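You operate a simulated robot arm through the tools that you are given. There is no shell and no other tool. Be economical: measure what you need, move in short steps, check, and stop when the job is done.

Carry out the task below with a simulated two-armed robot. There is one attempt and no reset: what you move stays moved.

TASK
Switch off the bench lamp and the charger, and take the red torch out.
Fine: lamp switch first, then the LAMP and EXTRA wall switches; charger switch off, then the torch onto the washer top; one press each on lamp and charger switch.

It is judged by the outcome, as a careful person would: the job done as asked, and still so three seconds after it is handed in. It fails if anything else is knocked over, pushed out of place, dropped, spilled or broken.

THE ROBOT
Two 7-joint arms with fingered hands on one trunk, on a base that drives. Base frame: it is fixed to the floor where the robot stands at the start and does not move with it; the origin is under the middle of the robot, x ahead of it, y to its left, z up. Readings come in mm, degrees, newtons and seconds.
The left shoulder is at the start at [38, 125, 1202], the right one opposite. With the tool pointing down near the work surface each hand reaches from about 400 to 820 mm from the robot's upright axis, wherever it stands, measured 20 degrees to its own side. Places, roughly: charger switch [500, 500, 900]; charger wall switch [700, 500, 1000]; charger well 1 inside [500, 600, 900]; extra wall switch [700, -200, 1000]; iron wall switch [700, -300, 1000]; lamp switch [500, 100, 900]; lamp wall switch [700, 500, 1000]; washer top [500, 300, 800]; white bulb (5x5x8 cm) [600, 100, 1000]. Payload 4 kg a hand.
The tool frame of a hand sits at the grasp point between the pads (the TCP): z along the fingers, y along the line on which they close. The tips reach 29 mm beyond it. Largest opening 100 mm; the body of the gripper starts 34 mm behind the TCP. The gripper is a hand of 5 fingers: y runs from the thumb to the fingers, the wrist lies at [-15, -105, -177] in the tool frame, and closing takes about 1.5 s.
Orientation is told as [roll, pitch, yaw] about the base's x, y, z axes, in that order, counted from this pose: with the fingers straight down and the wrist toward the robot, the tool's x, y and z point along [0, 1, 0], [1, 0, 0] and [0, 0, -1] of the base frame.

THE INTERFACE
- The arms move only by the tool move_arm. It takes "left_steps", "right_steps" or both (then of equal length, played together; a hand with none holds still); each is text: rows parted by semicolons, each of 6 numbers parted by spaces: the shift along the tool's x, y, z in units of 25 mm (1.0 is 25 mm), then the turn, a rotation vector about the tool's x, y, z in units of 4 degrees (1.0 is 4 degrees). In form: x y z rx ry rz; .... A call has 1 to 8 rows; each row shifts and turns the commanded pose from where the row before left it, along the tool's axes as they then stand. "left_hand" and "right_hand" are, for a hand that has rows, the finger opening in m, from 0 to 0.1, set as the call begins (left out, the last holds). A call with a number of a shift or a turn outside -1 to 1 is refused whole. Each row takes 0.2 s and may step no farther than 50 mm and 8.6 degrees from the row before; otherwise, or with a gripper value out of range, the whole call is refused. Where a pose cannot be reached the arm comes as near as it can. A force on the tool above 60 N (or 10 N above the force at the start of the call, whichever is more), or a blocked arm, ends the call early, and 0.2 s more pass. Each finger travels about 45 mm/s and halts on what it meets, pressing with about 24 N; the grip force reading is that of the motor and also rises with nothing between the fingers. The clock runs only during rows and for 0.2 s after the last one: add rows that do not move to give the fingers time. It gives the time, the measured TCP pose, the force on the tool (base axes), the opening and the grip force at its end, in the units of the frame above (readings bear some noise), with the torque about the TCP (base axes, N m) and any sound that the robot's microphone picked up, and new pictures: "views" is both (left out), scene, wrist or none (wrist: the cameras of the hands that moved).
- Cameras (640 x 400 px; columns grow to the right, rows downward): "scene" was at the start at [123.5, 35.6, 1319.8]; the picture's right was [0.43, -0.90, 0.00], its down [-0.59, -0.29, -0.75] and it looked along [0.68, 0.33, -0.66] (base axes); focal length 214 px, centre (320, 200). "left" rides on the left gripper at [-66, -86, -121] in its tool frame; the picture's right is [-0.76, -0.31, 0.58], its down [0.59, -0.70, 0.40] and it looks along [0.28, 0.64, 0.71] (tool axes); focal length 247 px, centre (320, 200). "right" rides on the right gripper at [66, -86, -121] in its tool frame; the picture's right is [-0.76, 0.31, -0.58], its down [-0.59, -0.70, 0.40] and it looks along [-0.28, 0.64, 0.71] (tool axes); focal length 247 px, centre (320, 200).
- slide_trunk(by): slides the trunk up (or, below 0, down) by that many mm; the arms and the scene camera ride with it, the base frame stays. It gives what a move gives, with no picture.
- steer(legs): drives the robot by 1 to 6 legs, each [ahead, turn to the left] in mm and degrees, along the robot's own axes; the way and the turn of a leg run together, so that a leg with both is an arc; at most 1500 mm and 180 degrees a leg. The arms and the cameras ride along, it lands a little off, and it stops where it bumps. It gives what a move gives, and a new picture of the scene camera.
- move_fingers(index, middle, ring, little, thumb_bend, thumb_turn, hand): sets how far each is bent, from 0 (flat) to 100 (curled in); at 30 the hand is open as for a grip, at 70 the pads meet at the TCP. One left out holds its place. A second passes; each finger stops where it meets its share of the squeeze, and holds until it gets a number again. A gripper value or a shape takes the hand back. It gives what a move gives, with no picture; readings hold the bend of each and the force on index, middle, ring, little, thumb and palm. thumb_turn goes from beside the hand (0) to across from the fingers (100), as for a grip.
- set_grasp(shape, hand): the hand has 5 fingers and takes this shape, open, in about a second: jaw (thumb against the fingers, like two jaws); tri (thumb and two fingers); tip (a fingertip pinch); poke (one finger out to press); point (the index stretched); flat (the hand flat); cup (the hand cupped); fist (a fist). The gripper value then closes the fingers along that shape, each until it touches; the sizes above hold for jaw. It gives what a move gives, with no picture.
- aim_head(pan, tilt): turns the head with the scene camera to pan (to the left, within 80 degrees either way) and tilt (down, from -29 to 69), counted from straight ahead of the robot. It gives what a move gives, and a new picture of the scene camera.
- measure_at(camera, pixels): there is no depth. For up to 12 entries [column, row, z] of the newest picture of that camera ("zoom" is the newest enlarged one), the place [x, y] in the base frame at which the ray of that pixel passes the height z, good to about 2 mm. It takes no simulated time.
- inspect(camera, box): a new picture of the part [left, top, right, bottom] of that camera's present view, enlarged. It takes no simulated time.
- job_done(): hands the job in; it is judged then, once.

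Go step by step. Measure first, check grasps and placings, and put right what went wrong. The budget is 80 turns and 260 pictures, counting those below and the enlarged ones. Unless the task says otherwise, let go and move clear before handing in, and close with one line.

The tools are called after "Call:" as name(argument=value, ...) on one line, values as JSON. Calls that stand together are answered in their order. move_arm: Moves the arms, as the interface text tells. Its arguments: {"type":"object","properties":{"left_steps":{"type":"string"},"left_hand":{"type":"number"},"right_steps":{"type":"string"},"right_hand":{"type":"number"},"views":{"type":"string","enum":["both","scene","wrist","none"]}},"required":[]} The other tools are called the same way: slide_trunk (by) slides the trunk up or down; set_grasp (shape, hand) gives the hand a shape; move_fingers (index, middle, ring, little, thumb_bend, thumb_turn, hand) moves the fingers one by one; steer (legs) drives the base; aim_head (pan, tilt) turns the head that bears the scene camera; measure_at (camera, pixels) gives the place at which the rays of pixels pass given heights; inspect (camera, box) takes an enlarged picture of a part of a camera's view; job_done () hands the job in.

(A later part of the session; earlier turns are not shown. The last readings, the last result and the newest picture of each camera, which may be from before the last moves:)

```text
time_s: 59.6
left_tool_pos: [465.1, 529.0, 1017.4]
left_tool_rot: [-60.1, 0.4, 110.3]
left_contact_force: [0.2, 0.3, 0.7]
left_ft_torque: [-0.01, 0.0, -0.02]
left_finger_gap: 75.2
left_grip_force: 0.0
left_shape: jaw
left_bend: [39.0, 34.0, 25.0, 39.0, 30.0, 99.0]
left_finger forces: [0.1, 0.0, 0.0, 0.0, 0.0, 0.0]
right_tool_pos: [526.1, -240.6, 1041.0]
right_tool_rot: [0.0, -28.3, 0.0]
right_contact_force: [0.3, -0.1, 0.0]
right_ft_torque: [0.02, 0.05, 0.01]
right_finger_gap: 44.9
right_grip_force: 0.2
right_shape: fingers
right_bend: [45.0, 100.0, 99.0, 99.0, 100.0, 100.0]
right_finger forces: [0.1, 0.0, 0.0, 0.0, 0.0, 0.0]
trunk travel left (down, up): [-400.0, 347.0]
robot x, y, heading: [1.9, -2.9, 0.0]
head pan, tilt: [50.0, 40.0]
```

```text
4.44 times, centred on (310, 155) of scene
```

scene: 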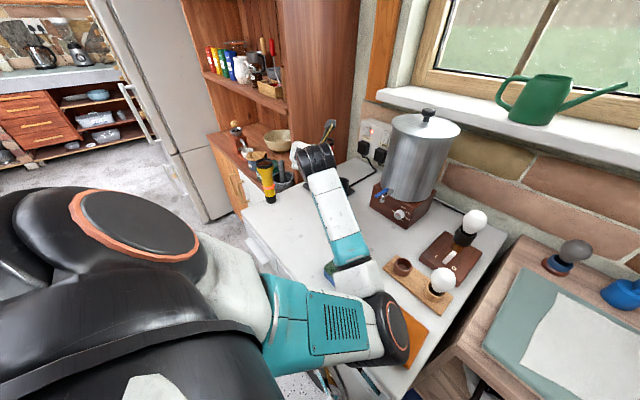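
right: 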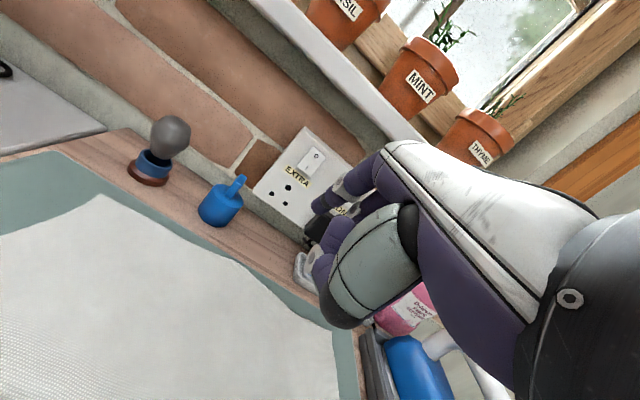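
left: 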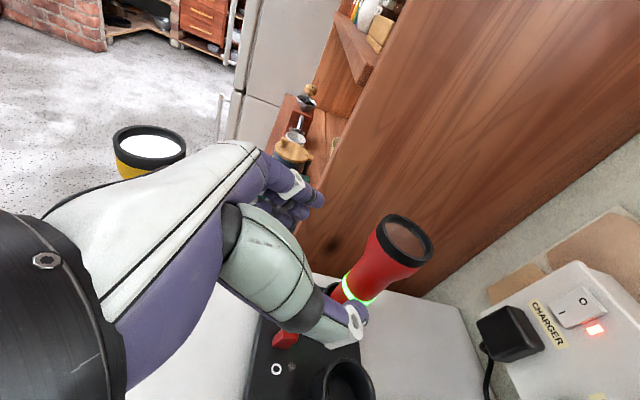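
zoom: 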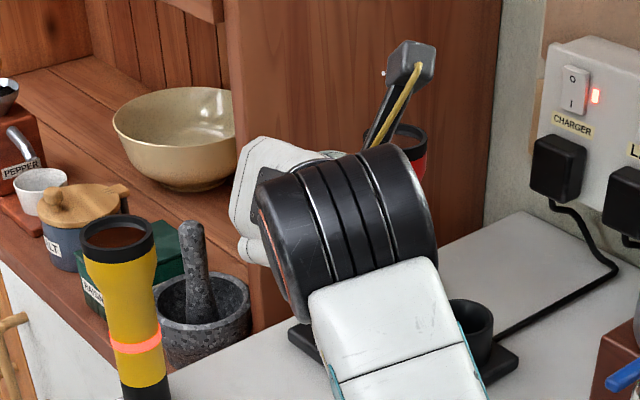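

The torch projects at left (376,265), exactly where the approach line predicts. I'll advance 75 mm and check.

Call:
move_arm(left_steps="0 0 0.75 0 0 0; 0 0 0.75 0 0 0; 0 0 0.75 0 0 0; 0 0 0.75 0 0 0", views="both")

Call:
inspect(camera="left", box=[240, 140, 480, 340])

```text
time_s: 60.6
left_tool_pos: [526.2, 551.1, 980.2]
left_tool_rot: [-60.2, 0.3, 110.3]
left_contact_force: [0.2, -0.1, -0.3]
left_ft_torque: [0.02, -0.02, 0.02]
left_finger_gap: 75.2
left_grip_force: 0.1
left_shape: jaw
left_bend: [39.0, 34.0, 25.0, 39.0, 30.0, 99.0]
left_finger forces: [0.1, 0.0, 0.1, 0.0, 0.0, 0.0]
right_tool_pos: [526.8, -240.4, 1041.0]
right_tool_rot: [0.0, -28.5, -0.1]
right_contact_force: [-0.1, 0.2, -0.1]
right_ft_torque: [0.0, 0.02, 0.04]
right_finger_gap: 44.5
right_grip_force: 0.1
right_shape: fingers
right_bend: [45.0, 100.0, 99.0, 99.0, 100.0, 100.0]
right_finger forces: [0.0, 0.0, 0.0, 0.0, 0.0, 0.0]
trunk travel left (down, up): [-400.0, 347.0]
robot x, y, heading: [-3.1, 1.6, -0.0]
head pan, tilt: [50.0, 40.0]
```

scene: 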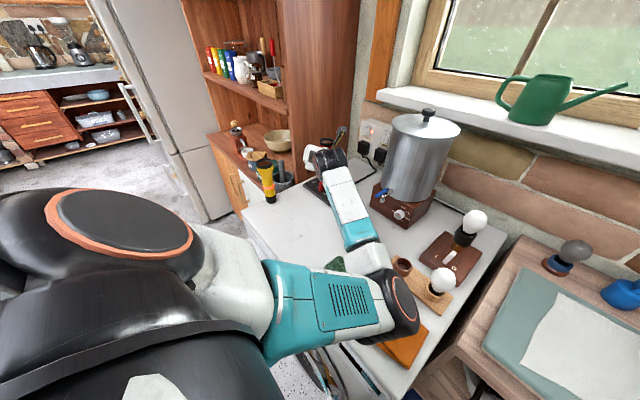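
left: 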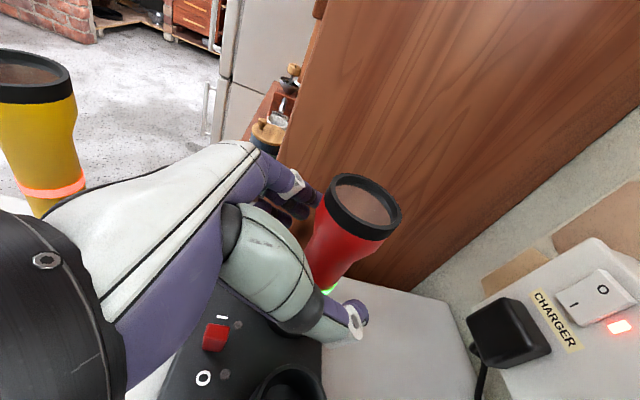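

```text
2.00 times, centred on (360, 240) of left
```

zoom: 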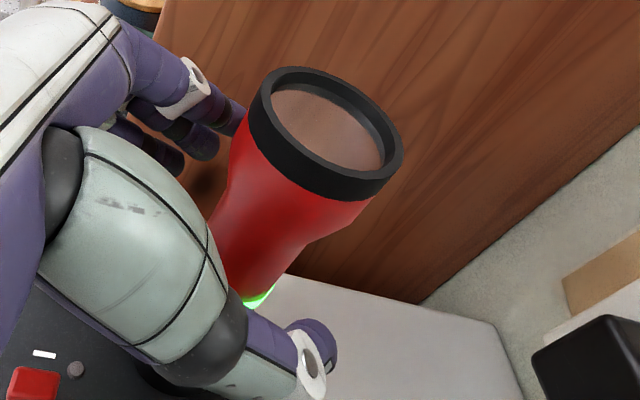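

Both charger LEDs are grey, which confirms it's off, and the torch sits between the fingers and thumb. The left elbow hangs over the cloth and bulb area, so I'll check its height before the last 35 mm.

Call:
measure_at(camera="scene", pixels=[[405, 308, 950], [405, 308, 1000], [405, 308, 1050], [360, 245, 950], [360, 245, 1000], [360, 245, 1050], [337, 190, 1050]])

Call:
inspect(camera="right", box=[0, 0, 640, 400])

Call:
inspect(camera="scene", box=[320, 220, 480, 380])

```text
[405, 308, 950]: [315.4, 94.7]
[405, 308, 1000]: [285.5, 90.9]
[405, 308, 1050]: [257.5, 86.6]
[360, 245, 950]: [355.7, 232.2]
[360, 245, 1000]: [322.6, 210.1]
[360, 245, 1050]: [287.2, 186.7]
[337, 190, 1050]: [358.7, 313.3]
```

```text
1.00 times, centred on (320, 200) of right
```

zoom: 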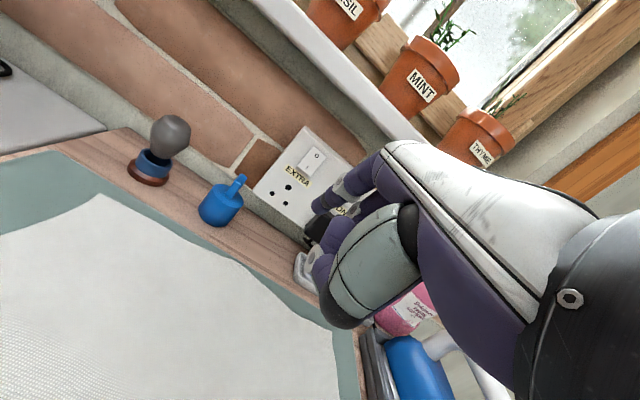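

```text
2.50 times, centred on (400, 300) of scene
```

zoom: 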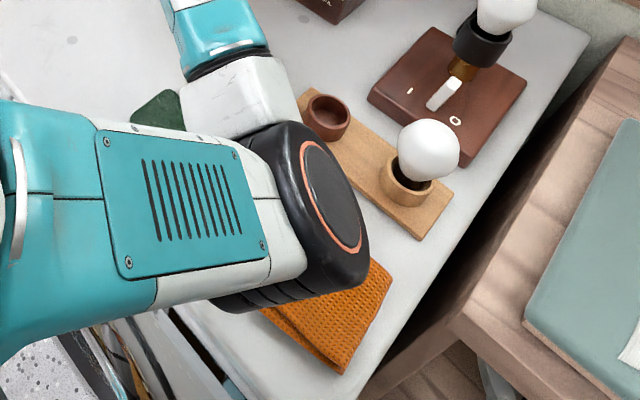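

The elbow is around x≈290, well short of the bulb, so it's clear. I'll advance the last 33 mm.

Call:
move_arm(left_steps="0 0 0.44 0 0 0; 0 0 0.44 0 0 0; 0 0 0.44 0 0 0", views="wrist")

Call:
inspect(camera="left", box=[240, 140, 480, 340])

```text
time_s: 61.4
left_tool_pos: [552.9, 560.8, 963.1]
left_tool_rot: [-60.2, 0.2, 110.4]
left_contact_force: [-0.3, -0.6, 0.8]
left_ft_torque: [0.01, 0.0, 0.04]
left_finger_gap: 75.3
left_grip_force: 0.2
left_shape: jaw
left_bend: [39.0, 34.0, 25.0, 39.0, 30.0, 99.0]
left_finger forces: [0.0, 0.0, 0.0, 0.0, 0.0, 0.0]
right_tool_pos: [526.5, -241.2, 1041.8]
right_tool_rot: [-0.1, -28.4, 0.0]
right_contact_force: [-0.5, -0.2, 0.7]
right_ft_torque: [0.02, 0.04, 0.0]
right_finger_gap: 44.3
right_grip_force: 0.1
right_shape: fingers
right_bend: [45.0, 100.0, 99.0, 99.0, 100.0, 100.0]
right_finger forces: [0.0, 0.0, 0.0, 0.1, 0.1, 0.1]
trunk travel left (down, up): [-400.0, 347.0]
robot x, y, heading: [5.6, 0.2, 0.1]
head pan, tilt: [50.0, 40.0]
```

left: 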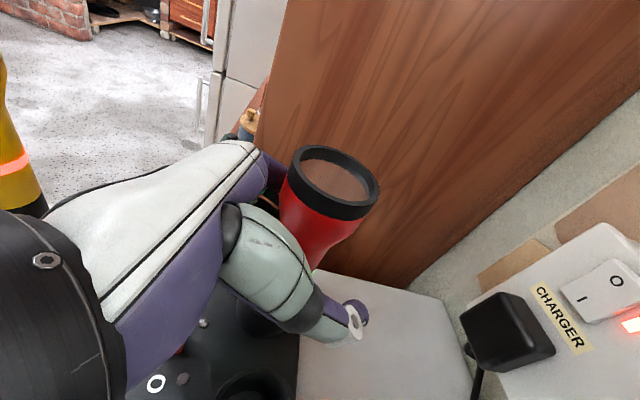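

```text
2.00 times, centred on (360, 240) of left
```

zoom: 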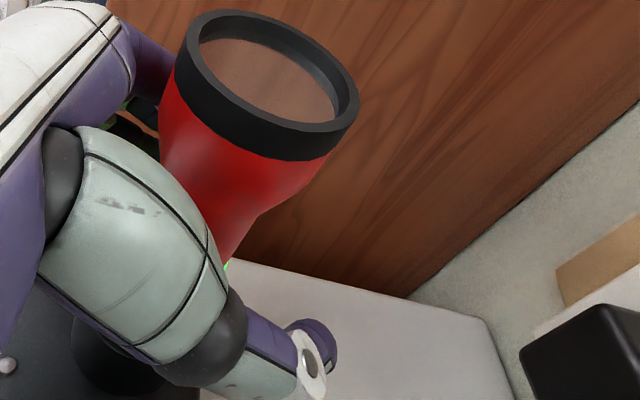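

The torch is in the palm between the fingers (behind) and the thumb. I'll close the hand.

Call:
move_arm(left_steps="0 0 0 0 0 0; 0 0 0 0 0 0; 0 0 0 0 0 0; 0 0 0 0 0 0; 0 0 0 0 0 0; 0 0 0 0 0 0; 0 0 0 0 0 0; 0 0 0 0 0 0", left_hand=0, views="both")

Call:
inspect(camera="left", box=[240, 140, 480, 340])

```text
time_s: 63.2
left_tool_pos: [553.8, 561.2, 962.0]
left_tool_rot: [-60.3, 0.3, 110.3]
left_contact_force: [-1.3, 1.3, 0.7]
left_ft_torque: [0.09, 0.12, 0.0]
left_finger_gap: 21.0
left_grip_force: 23.8
left_shape: jaw
left_bend: [75.0, 74.0, 74.0, 56.0, 77.0, 100.0]
left_finger forces: [9.7, 3.7, 2.3, 2.7, 16.8, 0.0]
right_tool_pos: [525.8, -241.0, 1040.9]
right_tool_rot: [0.0, -28.5, -0.1]
right_contact_force: [0.4, 0.6, 0.5]
right_ft_torque: [0.02, 0.02, -0.02]
right_finger_gap: 44.5
right_grip_force: 0.0
right_shape: fingers
right_bend: [45.0, 100.0, 99.0, 99.0, 100.0, 100.0]
right_finger forces: [0.0, 0.0, 0.0, 0.0, 0.0, 0.0]
trunk travel left (down, up): [-400.0, 347.0]
robot x, y, heading: [-1.2, 0.7, -0.3]
head pan, tilt: [50.0, 40.0]
```

scene: 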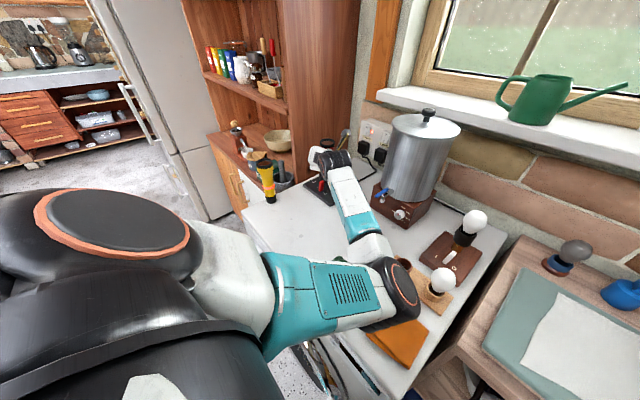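
left: 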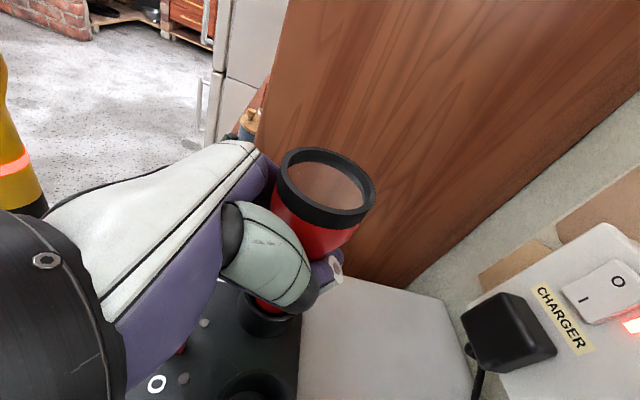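

```text
2.00 times, centred on (360, 240) of left
```

zoom: 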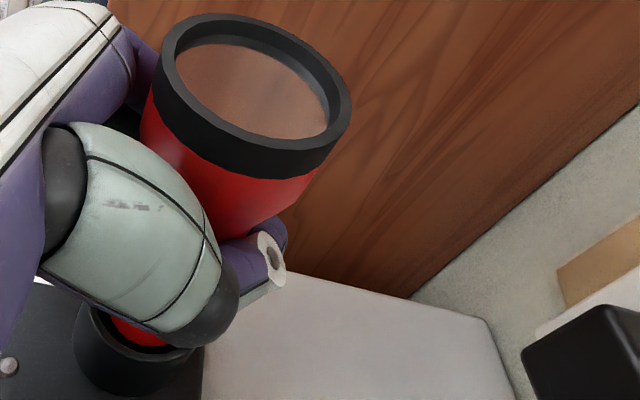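

The grip is firm (24 N, all fingers touching). I'll lift straight up 40 mm and check that the charger stays put.

Call:
move_arm(left_steps="-0.348 0 -0.2 0 0 0; -0.348 0 -0.2 0 0 0; -0.348 0 -0.2 0 0 0; -0.348 0 -0.2 0 0 0", views="wrist")

Call:
inspect(camera="scene", box=[280, 120, 380, 220])

```text
time_s: 64.2
left_tool_pos: [553.6, 561.8, 1003.7]
left_tool_rot: [-60.2, 0.4, 110.3]
left_contact_force: [0.1, -0.9, -2.0]
left_ft_torque: [0.01, -0.04, 0.04]
left_finger_gap: 21.0
left_grip_force: 24.0
left_shape: jaw
left_bend: [75.0, 74.0, 74.0, 57.0, 77.0, 100.0]
left_finger forces: [10.3, 3.1, 2.2, 1.8, 16.9, 0.1]
right_tool_pos: [525.9, -240.4, 1041.0]
right_tool_rot: [0.0, -28.4, 0.0]
right_contact_force: [-0.1, -0.5, 0.0]
right_ft_torque: [-0.02, -0.01, 0.02]
right_finger_gap: 44.8
right_grip_force: 0.0
right_shape: fingers
right_bend: [45.0, 100.0, 99.0, 99.0, 100.0, 100.0]
right_finger forces: [0.1, 0.0, 0.0, 0.0, 0.1, 0.1]
trunk travel left (down, up): [-400.0, 347.0]
robot x, y, heading: [0.2, 3.6, 0.0]
head pan, tilt: [50.0, 40.0]
```

left: 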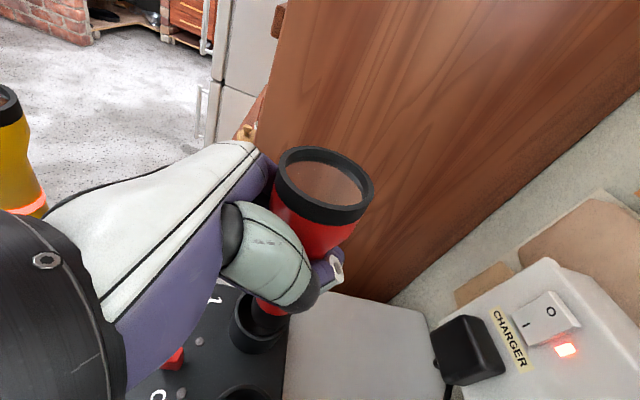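

```text
4.00 times, centred on (330, 170) of scene
```

zoom: 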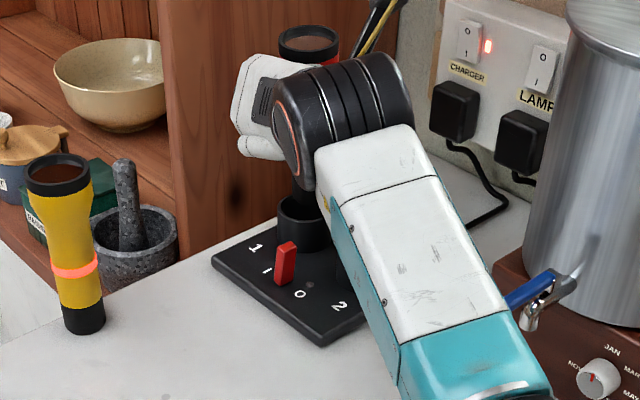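

The torch lifts cleanly and the charger stays. I'll lift another 56 mm, then carry it to the open washer top in front of the charger, near (410,500).

Call:
move_arm(left_steps="-0.65 0 -0.37 0 0 0; -0.65 0 -0.37 0 0 0; -0.65 0 -0.37 0 0 0", views="none")

Call:
move_arm(left_steps="0.52 -0.06 -0.907 0 0 0; 0.52 -0.06 -0.907 0 0 0; 0.52 -0.06 -0.907 0 0 0; 0.52 -0.06 -0.907 0 0 0; 0.52 -0.06 -0.907 0 0 0; 0.52 -0.06 -0.907 0 0 0", views="both")

Call:
inspect(camera="scene", box=[240, 120, 400, 240])

```text
time_s: 65.0
left_tool_pos: [554.0, 561.3, 1060.0]
left_tool_rot: [-60.3, 0.2, 110.2]
left_contact_force: [-0.7, -0.4, -1.5]
left_ft_torque: [0.0, -0.04, -0.02]
left_finger_gap: 20.8
left_grip_force: 24.1
left_shape: jaw
left_bend: [75.0, 74.0, 74.0, 57.0, 77.0, 100.0]
left_finger forces: [10.3, 3.0, 2.2, 1.7, 17.1, 0.1]
right_tool_pos: [525.1, -240.2, 1041.4]
right_tool_rot: [0.0, -28.3, 0.0]
right_contact_force: [-0.6, 0.3, 0.0]
right_ft_torque: [-0.01, 0.0, 0.01]
right_finger_gap: 44.5
right_grip_force: 0.1
right_shape: fingers
right_bend: [45.0, 100.0, 99.0, 99.0, 100.0, 100.0]
right_finger forces: [0.1, 0.0, 0.1, 0.0, 0.0, 0.0]
trunk travel left (down, up): [-400.0, 347.0]
robot x, y, heading: [0.2, -5.0, -0.1]
head pan, tilt: [50.0, 40.0]
```

```text
time_s: 66.4
left_tool_pos: [408.0, 498.7, 1059.5]
left_tool_rot: [-60.2, 0.4, 110.2]
left_contact_force: [-0.1, 0.2, -1.9]
left_ft_torque: [0.02, -0.01, 0.01]
left_finger_gap: 21.0
left_grip_force: 23.9
left_shape: jaw
left_bend: [75.0, 74.0, 74.0, 57.0, 77.0, 100.0]
left_finger forces: [10.2, 2.9, 2.3, 1.6, 17.2, 0.0]
right_tool_pos: [524.8, -240.8, 1042.0]
right_tool_rot: [0.0, -28.4, 0.0]
right_contact_force: [-0.1, -0.4, 0.7]
right_ft_torque: [-0.01, -0.01, -0.03]
right_finger_gap: 44.4
right_grip_force: 0.1
right_shape: fingers
right_bend: [45.0, 100.0, 99.0, 99.0, 100.0, 100.0]
right_finger forces: [0.0, 0.1, 0.0, 0.1, 0.0, 0.0]
trunk travel left (down, up): [-400.0, 347.0]
robot x, y, heading: [0.1, 1.5, 0.1]
head pan, tilt: [50.0, 40.0]
```

scene: 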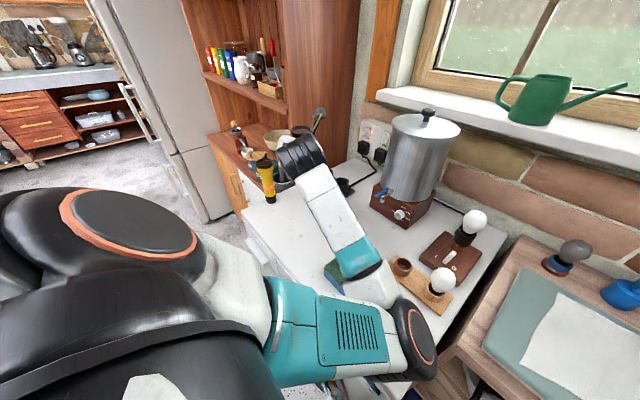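
left: 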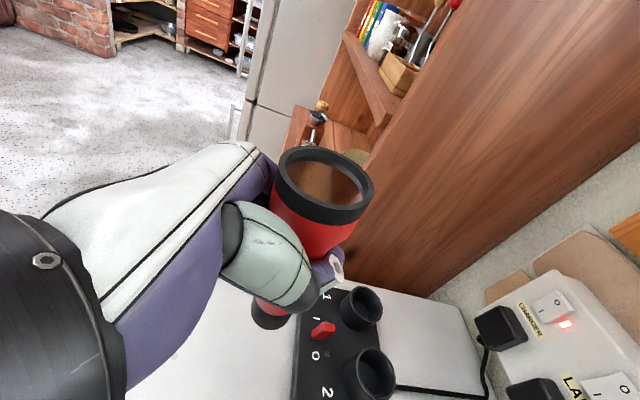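

```text
3.33 times, centred on (320, 180) of scene
```

zoom: 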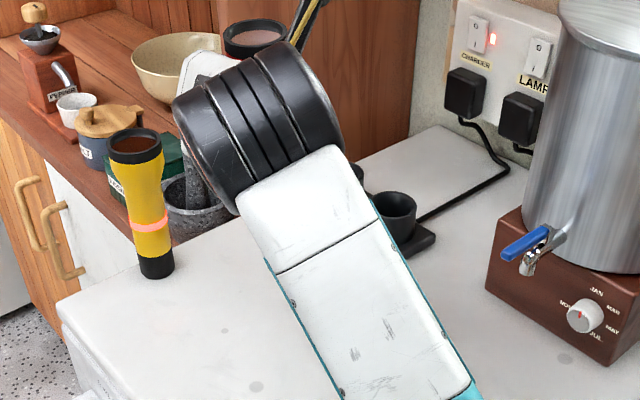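

The elbow hangs low, around z 950 near the washer's front edge and the cloth, so lowering the hand this way could drive it into them. I'll raise the trunk 200 mm first so the arm reaches down with its elbow high.

Call:
slide_trunk(by=200)

Call:
aim_head(pan=50, tilt=48)

```text
time_s: 68.5
left_tool_pos: [410.4, 498.8, 1259.5]
left_tool_rot: [-60.1, 0.5, 110.3]
left_contact_force: [0.5, 0.1, -2.0]
left_ft_torque: [0.03, -0.02, 0.02]
left_finger_gap: 20.6
left_grip_force: 24.1
left_shape: jaw
left_bend: [75.0, 74.0, 74.0, 57.0, 77.0, 100.0]
left_finger forces: [10.2, 3.1, 2.3, 1.7, 17.0, 0.0]
right_tool_pos: [524.6, -240.4, 1240.7]
right_tool_rot: [0.0, -28.3, -0.1]
right_contact_force: [0.6, -0.6, -0.4]
right_ft_torque: [0.02, 0.03, 0.01]
right_finger_gap: 44.4
right_grip_force: 0.0
right_shape: fingers
right_bend: [45.0, 100.0, 99.0, 99.0, 100.0, 100.0]
right_finger forces: [0.0, 0.0, 0.1, 0.0, 0.1, 0.1]
trunk travel left (down, up): [-600.0, 147.0]
robot x, y, heading: [0.6, 1.3, -0.1]
head pan, tilt: [50.0, 40.0]
```

```text
time_s: 69.2
left_tool_pos: [409.2, 499.2, 1259.1]
left_tool_rot: [-60.2, 0.4, 110.3]
left_contact_force: [0.5, -0.6, -2.8]
left_ft_torque: [0.0, 0.02, -0.01]
left_finger_gap: 20.7
left_grip_force: 23.9
left_shape: jaw
left_bend: [75.0, 74.0, 74.0, 57.0, 77.0, 100.0]
left_finger forces: [10.2, 2.9, 2.2, 1.7, 17.0, 0.0]
right_tool_pos: [524.9, -241.5, 1240.3]
right_tool_rot: [0.0, -28.4, 0.0]
right_contact_force: [0.3, 0.7, -0.5]
right_ft_torque: [0.02, -0.02, 0.02]
right_finger_gap: 44.6
right_grip_force: 0.1
right_shape: fingers
right_bend: [45.0, 100.0, 99.0, 99.0, 100.0, 100.0]
right_finger forces: [0.0, 0.0, 0.0, 0.1, 0.0, 0.1]
trunk travel left (down, up): [-600.0, 147.0]
robot x, y, heading: [2.3, 1.9, -0.0]
head pan, tilt: [50.0, 48.0]
```

scene: 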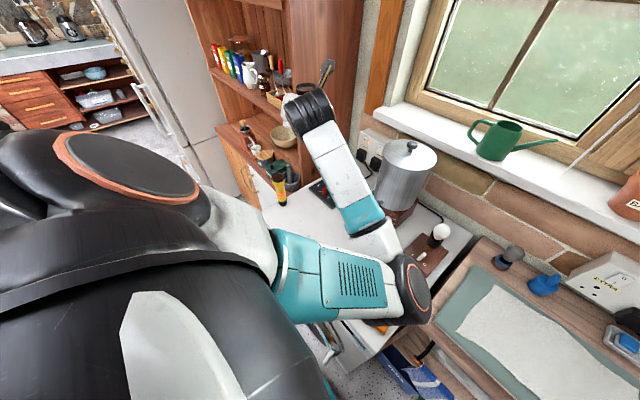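

Now I'll lower the torch 200 mm with the arm, straight down.

Call:
move_arm(left_steps="0.87 0 0.5 0 0 0; 0.87 0 0.5 0 0 0; 0.87 0 0.5 0 0 0; 0.87 0 0.5 0 0 0; 0.87 0 0.5 0 0 0; 0.87 0 0.5 0 0 0; 0.87 0 0.5 0 0 0; 0.87 0 0.5 0 0 0", views="both")

Call:
inspect(camera="scene", box=[240, 120, 440, 320])

```text
time_s: 70.6
left_tool_pos: [441.2, 518.2, 1190.3]
left_tool_rot: [-69.4, 1.5, 111.6]
left_contact_force: [0.0, 0.0, -1.4]
left_ft_torque: [0.03, -0.01, 0.01]
left_finger_gap: 20.9
left_grip_force: 24.1
left_shape: jaw
left_bend: [75.0, 74.0, 74.0, 57.0, 78.0, 100.0]
left_finger forces: [10.2, 2.9, 2.1, 1.7, 17.0, 0.0]
right_tool_pos: [525.2, -240.3, 1240.5]
right_tool_rot: [0.0, -28.3, 0.0]
right_contact_force: [-0.2, 0.2, -0.4]
right_ft_torque: [-0.02, 0.01, 0.01]
right_finger_gap: 44.5
right_grip_force: 0.1
right_shape: fingers
right_bend: [45.0, 100.0, 99.0, 99.0, 100.0, 100.0]
right_finger forces: [0.1, 0.0, 0.1, 0.0, 0.0, 0.0]
trunk travel left (down, up): [-600.0, 147.0]
robot x, y, heading: [0.3, -1.6, -0.1]
head pan, tilt: [50.0, 48.0]
stopped in row 6 (left hand): the arm was blocked; the commanded pose is now the measured one
```

scene: 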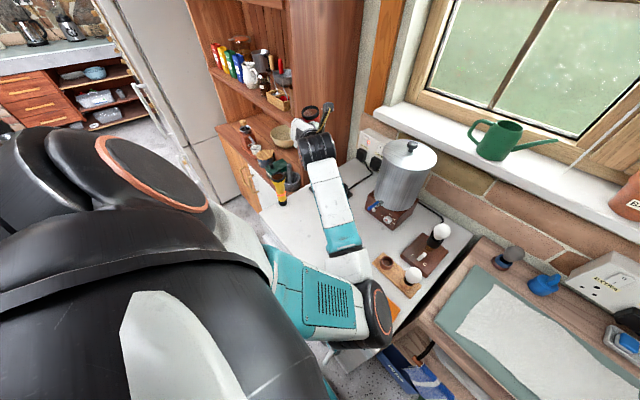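
left: 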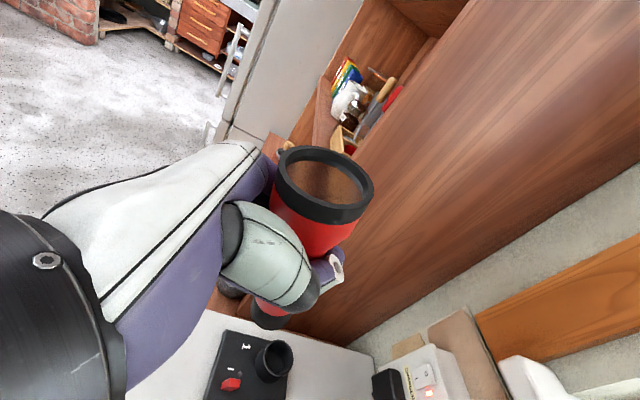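

```text
2.00 times, centred on (340, 220) of scene
```

zoom: 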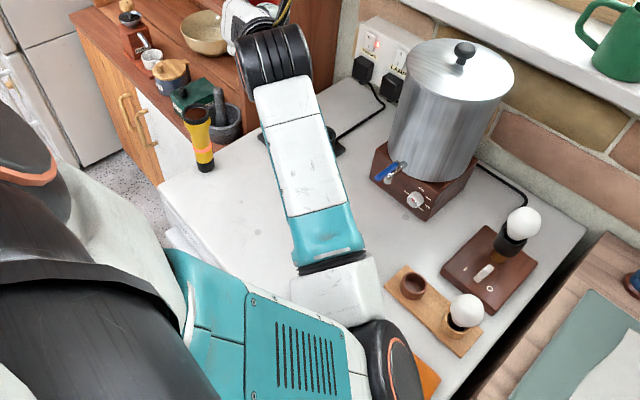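

The wrist hit a joint limit (now tilted to −69°) because the hand is too low relative to the raised shoulder. I'll go back up, restore the tilt, then slide the trunk back down to the height that worked.

Call:
move_arm(left_steps="-0.9 0 -0.35 0 0.58 0; -0.9 0 -0.38 0 0.58 0; -0.88 0 -0.42 0 0.58 0; -0.87 0 -0.5 0 0.58 0", views="none")

```text
time_s: 71.6
left_tool_pos: [440.2, 517.9, 1283.9]
left_tool_rot: [-59.7, 1.8, 111.3]
left_contact_force: [-0.6, -0.4, -1.1]
left_ft_torque: [0.03, -0.02, -0.02]
left_finger_gap: 20.6
left_grip_force: 23.8
left_shape: jaw
left_bend: [75.0, 74.0, 74.0, 57.0, 78.0, 100.0]
left_finger forces: [10.3, 2.8, 2.3, 1.7, 17.0, 0.0]
right_tool_pos: [525.5, -241.1, 1241.5]
right_tool_rot: [0.0, -28.4, 0.0]
right_contact_force: [0.1, -0.7, -0.1]
right_ft_torque: [-0.01, 0.0, -0.04]
right_finger_gap: 44.6
right_grip_force: 0.1
right_shape: fingers
right_bend: [45.0, 100.0, 99.0, 99.0, 100.0, 100.0]
right_finger forces: [0.0, 0.1, 0.1, 0.0, 0.0, 0.0]
trunk travel left (down, up): [-600.0, 147.0]
robot x, y, heading: [1.6, 1.7, 0.1]
head pan, tilt: [50.0, 48.0]
```

With the hand back in shape, I'll drive the robot back about 110 mm. That puts the placing spot at a more extended reach and keeps the elbow in front of the washer.

Call:
steer(legs=[[-110, 0]])

Call:
move_arm(left_steps="-0.4 -0.3 0.75 0 0 0; -0.4 -0.3 0.75 0 0 0; -0.4 -0.3 0.75 0 0 0; -0.4 -0.3 0.75 0 0 0; -0.4 -0.3 0.75 0 0 0", views="none")

```text
time_s: 72.8
left_tool_pos: [327.3, 516.8, 1283.8]
left_tool_rot: [-59.9, 1.9, 111.4]
left_contact_force: [-0.5, 0.3, -1.3]
left_ft_torque: [0.01, 0.0, -0.03]
left_finger_gap: 21.0
left_grip_force: 23.7
left_shape: jaw
left_bend: [75.0, 74.0, 74.0, 57.0, 78.0, 100.0]
left_finger forces: [10.3, 2.8, 2.2, 1.8, 16.9, 0.1]
right_tool_pos: [411.9, -240.9, 1242.2]
right_tool_rot: [0.1, -28.6, 0.0]
right_contact_force: [-0.5, 0.4, 1.0]
right_ft_torque: [-0.02, 0.01, -0.02]
right_finger_gap: 44.4
right_grip_force: 0.1
right_shape: fingers
right_bend: [45.0, 100.0, 99.0, 99.0, 100.0, 100.0]
right_finger forces: [0.0, 0.0, 0.0, 0.0, 0.1, 0.0]
trunk travel left (down, up): [-600.0, 147.0]
robot x, y, heading: [-111.9, 0.6, -0.2]
head pan, tilt: [50.0, 48.0]
```

scene: 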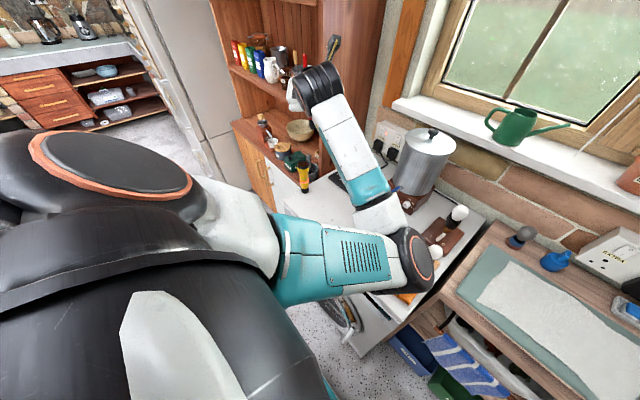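

```text
time_s: 74.0
left_tool_pos: [443.8, 520.9, 1281.1]
left_tool_rot: [-59.7, 1.7, 111.5]
left_contact_force: [-0.2, -0.5, -2.4]
left_ft_torque: [0.02, -0.05, 0.04]
left_finger_gap: 20.8
left_grip_force: 24.2
left_shape: jaw
left_bend: [75.0, 74.0, 74.0, 57.0, 78.0, 100.0]
left_finger forces: [10.3, 2.7, 2.3, 1.7, 17.1, 0.0]
right_tool_pos: [414.1, -240.2, 1240.3]
right_tool_rot: [-0.1, -28.3, 0.0]
right_contact_force: [-0.5, -1.1, 0.1]
right_ft_torque: [-0.04, 0.01, 0.0]
right_finger_gap: 44.9
right_grip_force: 0.1
right_shape: fingers
right_bend: [45.0, 100.0, 99.0, 99.0, 100.0, 100.0]
right_finger forces: [0.0, 0.0, 0.0, 0.1, 0.1, 0.0]
trunk travel left (down, up): [-600.0, 147.0]
robot x, y, heading: [-114.1, 2.7, -0.2]
head pan, tilt: [50.0, 48.0]
```

I'll nudge to (420,505), remove the 1.7° tilt and slide the trunk back down 200 mm.

Call:
move_arm(left_steps="0.56 -0.24 -0.98 -0.21 0 0.37; 0 0 0 0 0 0", views="none")

Call:
slide_trunk(by=-200)

Call:
aim_head(pan=45, tilt=40)

Call:
inspect(camera="left", box=[0, 0, 640, 400])

```text
time_s: 74.6
left_tool_pos: [419.0, 506.0, 1281.0]
left_tool_rot: [-59.6, 0.2, 111.3]
left_contact_force: [-0.1, -0.3, -1.6]
left_ft_torque: [0.05, -0.02, -0.04]
left_finger_gap: 20.9
left_grip_force: 23.9
left_shape: jaw
left_bend: [75.0, 74.0, 74.0, 57.0, 78.0, 100.0]
left_finger forces: [10.3, 2.8, 2.3, 1.7, 17.1, 0.0]
right_tool_pos: [414.9, -238.8, 1241.2]
right_tool_rot: [-0.1, -28.3, -0.2]
right_contact_force: [-0.1, -0.1, 0.0]
right_ft_torque: [-0.03, 0.01, 0.0]
right_finger_gap: 44.3
right_grip_force: 0.0
right_shape: fingers
right_bend: [45.0, 100.0, 99.0, 99.0, 100.0, 100.0]
right_finger forces: [0.0, 0.1, 0.0, 0.0, 0.1, 0.0]
trunk travel left (down, up): [-600.0, 147.0]
robot x, y, heading: [-110.0, -3.7, 0.0]
head pan, tilt: [50.0, 48.0]
```

```text
time_s: 76.8
left_tool_pos: [417.1, 504.6, 1081.7]
left_tool_rot: [-59.7, 0.1, 111.2]
left_contact_force: [-0.1, -0.7, -1.7]
left_ft_torque: [0.0, -0.02, -0.02]
left_finger_gap: 20.8
left_grip_force: 23.9
left_shape: jaw
left_bend: [75.0, 74.0, 74.0, 57.0, 78.0, 100.0]
left_finger forces: [10.3, 2.7, 2.3, 1.7, 17.0, 0.0]
right_tool_pos: [413.4, -240.2, 1041.0]
right_tool_rot: [0.1, -28.5, 0.0]
right_contact_force: [-1.4, -1.0, 0.6]
right_ft_torque: [0.0, -0.05, 0.0]
right_finger_gap: 44.3
right_grip_force: 0.0
right_shape: fingers
right_bend: [45.0, 100.0, 99.0, 99.0, 100.0, 100.0]
right_finger forces: [0.1, 0.0, 0.0, 0.1, 0.1, 0.0]
trunk travel left (down, up): [-400.0, 347.0]
robot x, y, heading: [-111.9, -0.0, -0.1]
head pan, tilt: [50.0, 48.0]
```

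```text
time_s: 77.5
left_tool_pos: [417.1, 504.5, 1081.0]
left_tool_rot: [-59.8, 0.1, 111.3]
left_contact_force: [-0.3, 0.4, -1.8]
left_ft_torque: [0.02, 0.01, -0.04]
left_finger_gap: 21.0
left_grip_force: 24.2
left_shape: jaw
left_bend: [75.0, 74.0, 74.0, 57.0, 78.0, 100.0]
left_finger forces: [10.3, 2.7, 2.4, 1.7, 17.0, 0.1]
right_tool_pos: [414.2, -240.1, 1041.3]
right_tool_rot: [0.0, -28.4, 0.0]
right_contact_force: [-0.7, 0.6, 0.3]
right_ft_torque: [0.0, 0.01, -0.01]
right_finger_gap: 44.5
right_grip_force: 0.1
right_shape: fingers
right_bend: [45.0, 100.0, 99.0, 99.0, 100.0, 100.0]
right_finger forces: [0.0, 0.0, 0.1, 0.1, 0.0, 0.1]
trunk travel left (down, up): [-400.0, 347.0]
robot x, y, heading: [-111.1, 0.1, 0.0]
head pan, tilt: [45.0, 40.0]
```

scene: 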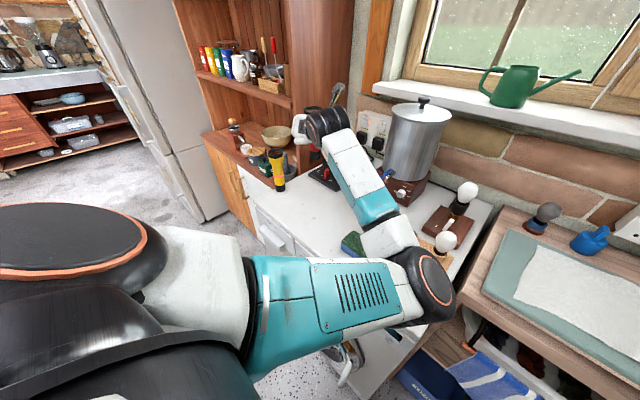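

```text
1.00 times, centred on (320, 200) of left
```

zoom: 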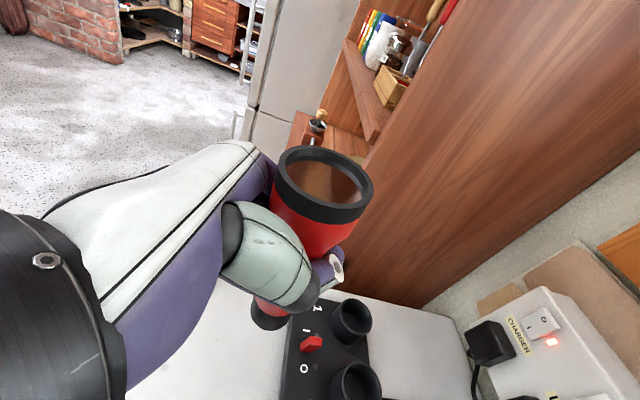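

I'll lower 100 mm and check both the tilt and the elbow.

Call:
move_arm(left_steps="0.87 0 0.5 0 0 0; 0.87 0 0.5 0 0 0; 0.87 0 0.5 0 0 0; 0.87 0 0.5 0 0 0", views="both")

Call:
inspect(camera="scene", box=[240, 120, 440, 260])

```text
time_s: 78.5
left_tool_pos: [417.7, 504.9, 981.2]
left_tool_rot: [-59.6, 0.1, 111.3]
left_contact_force: [0.7, -0.5, -2.4]
left_ft_torque: [0.0, 0.01, 0.02]
left_finger_gap: 21.0
left_grip_force: 23.5
left_shape: jaw
left_bend: [75.0, 74.0, 74.0, 57.0, 78.0, 100.0]
left_finger forces: [10.4, 2.7, 2.2, 1.7, 17.0, 0.0]
right_tool_pos: [413.8, -240.2, 1040.9]
right_tool_rot: [-0.1, -28.4, 0.0]
right_contact_force: [-0.2, -1.5, 0.6]
right_ft_torque: [0.0, 0.01, -0.03]
right_finger_gap: 44.5
right_grip_force: 0.0
right_shape: fingers
right_bend: [45.0, 100.0, 99.0, 99.0, 100.0, 100.0]
right_finger forces: [0.0, 0.0, 0.1, 0.0, 0.0, 0.0]
trunk travel left (down, up): [-400.0, 347.0]
robot x, y, heading: [-110.6, -2.7, -0.2]
head pan, tilt: [45.0, 40.0]
```

scene: 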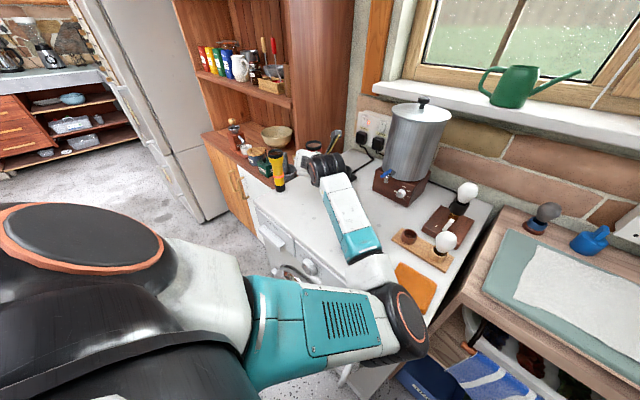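
left: 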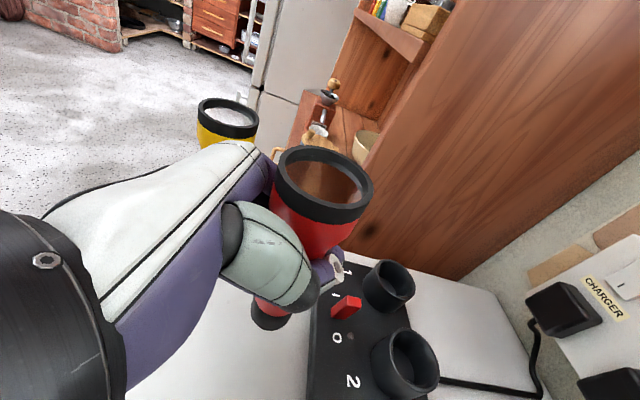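

```text
2.86 times, centred on (340, 190) of scene
```

zoom: 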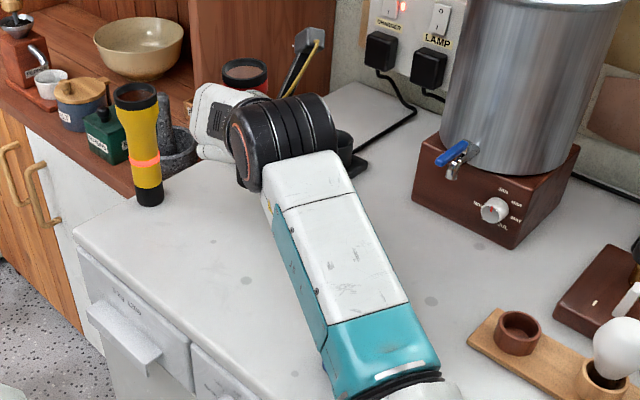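

Tilt is held at −60° and everything is clear. By projection the torch bottom is about 25 mm above the top, so I'll lower 14 mm and then go in tiny steps watching the force.

Call:
move_arm(left_steps="0.122 0 0.07 0 0 0; 0.122 0 0.07 0 0 0; 0.122 0 0.07 0 0 0; 0.122 0 0.07 0 0 0", views="none")

Call:
move_arm(left_steps="0.087 0 0.05 0 0 0; 0.087 0 0.05 0 0 0; 0.087 0 0.05 0 0 0", views="wrist")

Call:
inspect(camera="left", box=[200, 260, 340, 370])

```text
time_s: 79.5
left_tool_pos: [418.2, 503.9, 967.8]
left_tool_rot: [-59.9, 0.2, 111.5]
left_contact_force: [0.3, 0.0, -2.4]
left_ft_torque: [-0.01, 0.01, 0.03]
left_finger_gap: 20.6
left_grip_force: 23.8
left_shape: jaw
left_bend: [75.0, 74.0, 74.0, 57.0, 78.0, 100.0]
left_finger forces: [10.5, 2.7, 2.1, 1.8, 17.0, 0.0]
right_tool_pos: [412.8, -240.3, 1040.6]
right_tool_rot: [0.0, -28.4, 0.0]
right_contact_force: [-0.1, -0.9, -0.7]
right_ft_torque: [-0.05, 0.02, 0.01]
right_finger_gap: 44.6
right_grip_force: 0.1
right_shape: fingers
right_bend: [45.0, 100.0, 99.0, 99.0, 100.0, 100.0]
right_finger forces: [0.0, 0.1, 0.1, 0.0, 0.0, 0.0]
trunk travel left (down, up): [-400.0, 347.0]
robot x, y, heading: [-108.8, -0.4, 0.1]
head pan, tilt: [45.0, 40.0]
```

```text
time_s: 80.3
left_tool_pos: [417.8, 504.4, 958.4]
left_tool_rot: [-59.7, 0.1, 111.3]
left_contact_force: [-0.2, 0.2, -2.1]
left_ft_torque: [0.0, 0.01, -0.04]
left_finger_gap: 20.8
left_grip_force: 23.7
left_shape: jaw
left_bend: [75.0, 74.0, 74.0, 57.0, 78.0, 100.0]
left_finger forces: [10.3, 2.6, 2.1, 1.7, 17.1, 0.0]
right_tool_pos: [414.3, -239.8, 1041.1]
right_tool_rot: [0.0, -28.3, 0.0]
right_contact_force: [-1.0, 0.2, 0.5]
right_ft_torque: [-0.01, -0.04, 0.01]
right_finger_gap: 44.3
right_grip_force: 0.1
right_shape: fingers
right_bend: [45.0, 100.0, 99.0, 99.0, 100.0, 100.0]
right_finger forces: [0.0, 0.0, 0.0, 0.1, 0.0, 0.0]
trunk travel left (down, up): [-400.0, 347.0]
robot x, y, heading: [-106.7, 1.0, 0.1]
head pan, tilt: [45.0, 40.0]
```

left: 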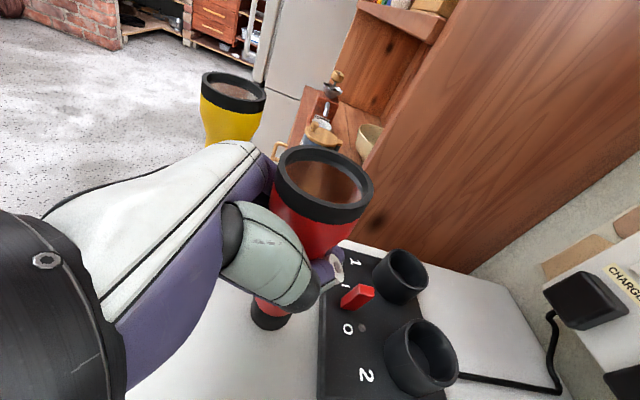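

```text
3.64 times, centred on (270, 315) of left
```

zoom: 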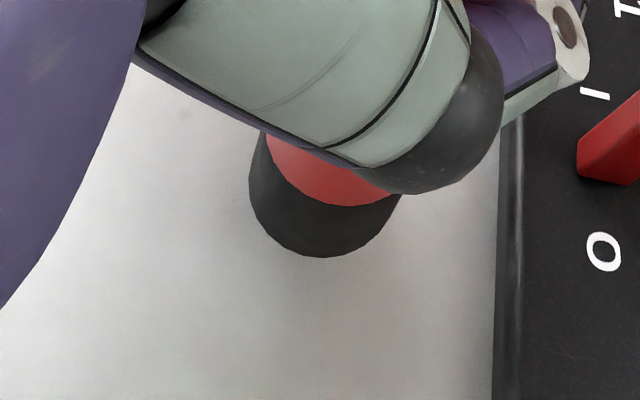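

Not touching yet (the force is still just the torch's weight). I'll go on in 2 mm steps.

Call:
move_arm(left_steps="0.07 0 0.04 0 0 0; 0.07 0 0.04 0 0 0; 0.07 0 0.04 0 0 0", views="none")

```text
time_s: 81.1
left_tool_pos: [416.3, 505.3, 952.0]
left_tool_rot: [-59.7, 0.1, 111.3]
left_contact_force: [0.3, 0.9, -1.5]
left_ft_torque: [0.01, -0.01, 0.04]
left_finger_gap: 21.2
left_grip_force: 23.5
left_shape: jaw
left_bend: [75.0, 74.0, 74.0, 57.0, 78.0, 100.0]
left_finger forces: [10.3, 2.7, 2.1, 1.7, 17.1, 0.1]
right_tool_pos: [412.4, -241.1, 1042.0]
right_tool_rot: [0.0, -28.5, 0.0]
right_contact_force: [0.8, -0.1, -0.8]
right_ft_torque: [-0.02, 0.01, 0.01]
right_finger_gap: 44.9
right_grip_force: 0.1
right_shape: fingers
right_bend: [45.0, 100.0, 99.0, 99.0, 100.0, 100.0]
right_finger forces: [0.0, 0.0, 0.0, 0.0, 0.1, 0.0]
trunk travel left (down, up): [-400.0, 347.0]
robot x, y, heading: [-109.7, 5.8, -0.3]
head pan, tilt: [45.0, 40.0]
```

Call:
move_arm(left_steps="0.07 0 0.04 0 0 0; 0.07 0 0.04 0 0 0; 0.07 0 0.04 0 0 0", views="none")

```text
time_s: 81.9
left_tool_pos: [418.1, 504.9, 947.4]
left_tool_rot: [-59.8, 0.0, 111.4]
left_contact_force: [0.0, -0.4, -2.2]
left_ft_torque: [0.02, -0.01, 0.0]
left_finger_gap: 20.8
left_grip_force: 23.9
left_shape: jaw
left_bend: [75.0, 74.0, 74.0, 57.0, 78.0, 100.0]
left_finger forces: [10.4, 2.7, 2.2, 1.7, 17.1, 0.0]
right_tool_pos: [413.4, -240.6, 1041.1]
right_tool_rot: [-0.1, -28.5, 0.0]
right_contact_force: [0.7, 0.2, -0.7]
right_ft_torque: [-0.02, -0.03, 0.02]
right_finger_gap: 44.9
right_grip_force: 0.0
right_shape: fingers
right_bend: [45.0, 100.0, 99.0, 99.0, 100.0, 100.0]
right_finger forces: [0.1, 0.1, 0.0, 0.0, 0.1, 0.1]
trunk travel left (down, up): [-400.0, 347.0]
robot x, y, heading: [-106.6, 0.8, 0.0]
head pan, tilt: [45.0, 40.0]
```

No contact yet. I'll carry on with the same small steps, with a picture.

Call:
move_arm(left_steps="0.07 0 0.04 0 0 0; 0.07 0 0.04 0 0 0; 0.07 0 0.04 0 0 0", views="none")

Call:
inspect(camera="left", box=[200, 260, 340, 370])

```text
time_s: 82.7
left_tool_pos: [415.8, 505.8, 943.3]
left_tool_rot: [-60.0, 0.0, 111.4]
left_contact_force: [1.1, 0.8, 5.8]
left_ft_torque: [0.06, 0.11, -0.03]
left_finger_gap: 20.9
left_grip_force: 24.5
left_shape: jaw
left_bend: [75.0, 74.0, 74.0, 57.0, 78.0, 100.0]
left_finger forces: [10.9, 3.2, 2.4, 1.8, 17.1, 0.1]
right_tool_pos: [413.7, -241.0, 1040.9]
right_tool_rot: [0.1, -28.4, 0.0]
right_contact_force: [-0.3, 0.9, 0.6]
right_ft_torque: [-0.01, 0.02, -0.01]
right_finger_gap: 44.3
right_grip_force: 0.1
right_shape: fingers
right_bend: [45.0, 100.0, 99.0, 99.0, 100.0, 100.0]
right_finger forces: [0.0, 0.0, 0.0, 0.0, 0.0, 0.0]
trunk travel left (down, up): [-400.0, 347.0]
robot x, y, heading: [-108.7, 0.3, -0.0]
head pan, tilt: [45.0, 40.0]
```

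```text
3.64 times, centred on (270, 315) of left
```

zoom: 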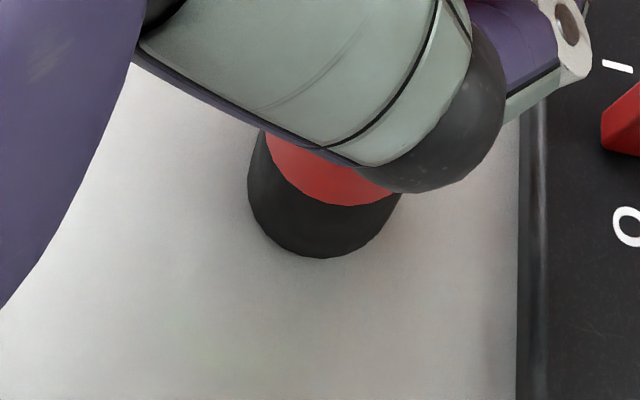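

Contact: the force went from −2 to +6 N, so the torch is standing on the washer. I'll open the hand gently.

Call:
move_arm(left_steps="0 0 0 0 0 0; 0 0 0 0 0 0; 0 0 0 0 0 0; 0 0 0 0 0 0; 0 0 0 0 0 0; 0 0 0 0 0 0; 0 0 0 0 0 0; 0 0 0 0 0 0", left_hand=0.08, views="wrist")

Call:
inspect(camera="scene", box=[240, 120, 440, 260])

```text
time_s: 84.5
left_tool_pos: [416.9, 503.6, 939.4]
left_tool_rot: [-59.8, 0.1, 111.4]
left_contact_force: [0.0, -0.2, -0.7]
left_ft_torque: [-0.02, -0.01, -0.02]
left_finger_gap: 79.5
left_grip_force: 0.1
left_shape: jaw
left_bend: [38.0, 33.0, 25.0, 37.0, 31.0, 99.0]
left_finger forces: [0.0, 0.0, 0.1, 0.0, 0.0, 0.0]
right_tool_pos: [413.6, -241.3, 1041.6]
right_tool_rot: [-0.1, -28.4, 0.0]
right_contact_force: [-0.4, -0.1, -0.2]
right_ft_torque: [-0.01, 0.02, 0.01]
right_finger_gap: 44.6
right_grip_force: 0.0
right_shape: fingers
right_bend: [45.0, 100.0, 99.0, 99.0, 100.0, 100.0]
right_finger forces: [0.0, 0.0, 0.0, 0.0, 0.1, 0.0]
trunk travel left (down, up): [-400.0, 347.0]
robot x, y, heading: [-112.4, -2.1, -0.1]
head pan, tilt: [45.0, 40.0]
```

left: 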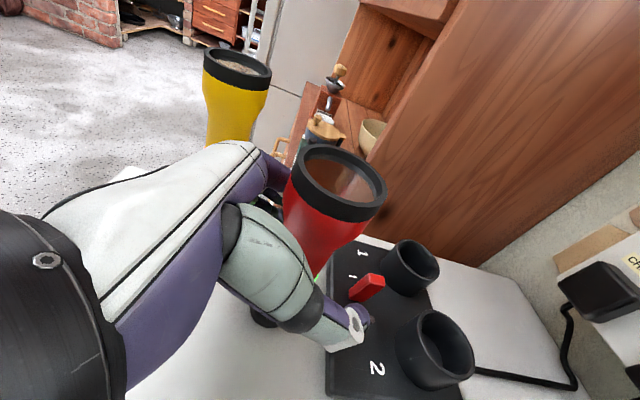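

```text
2.86 times, centred on (340, 190) of scene
```

zoom: 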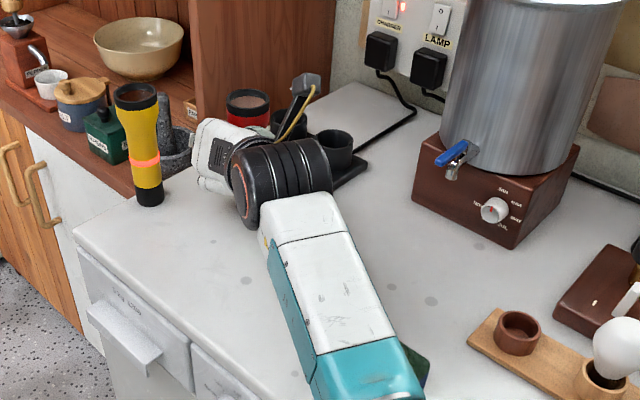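

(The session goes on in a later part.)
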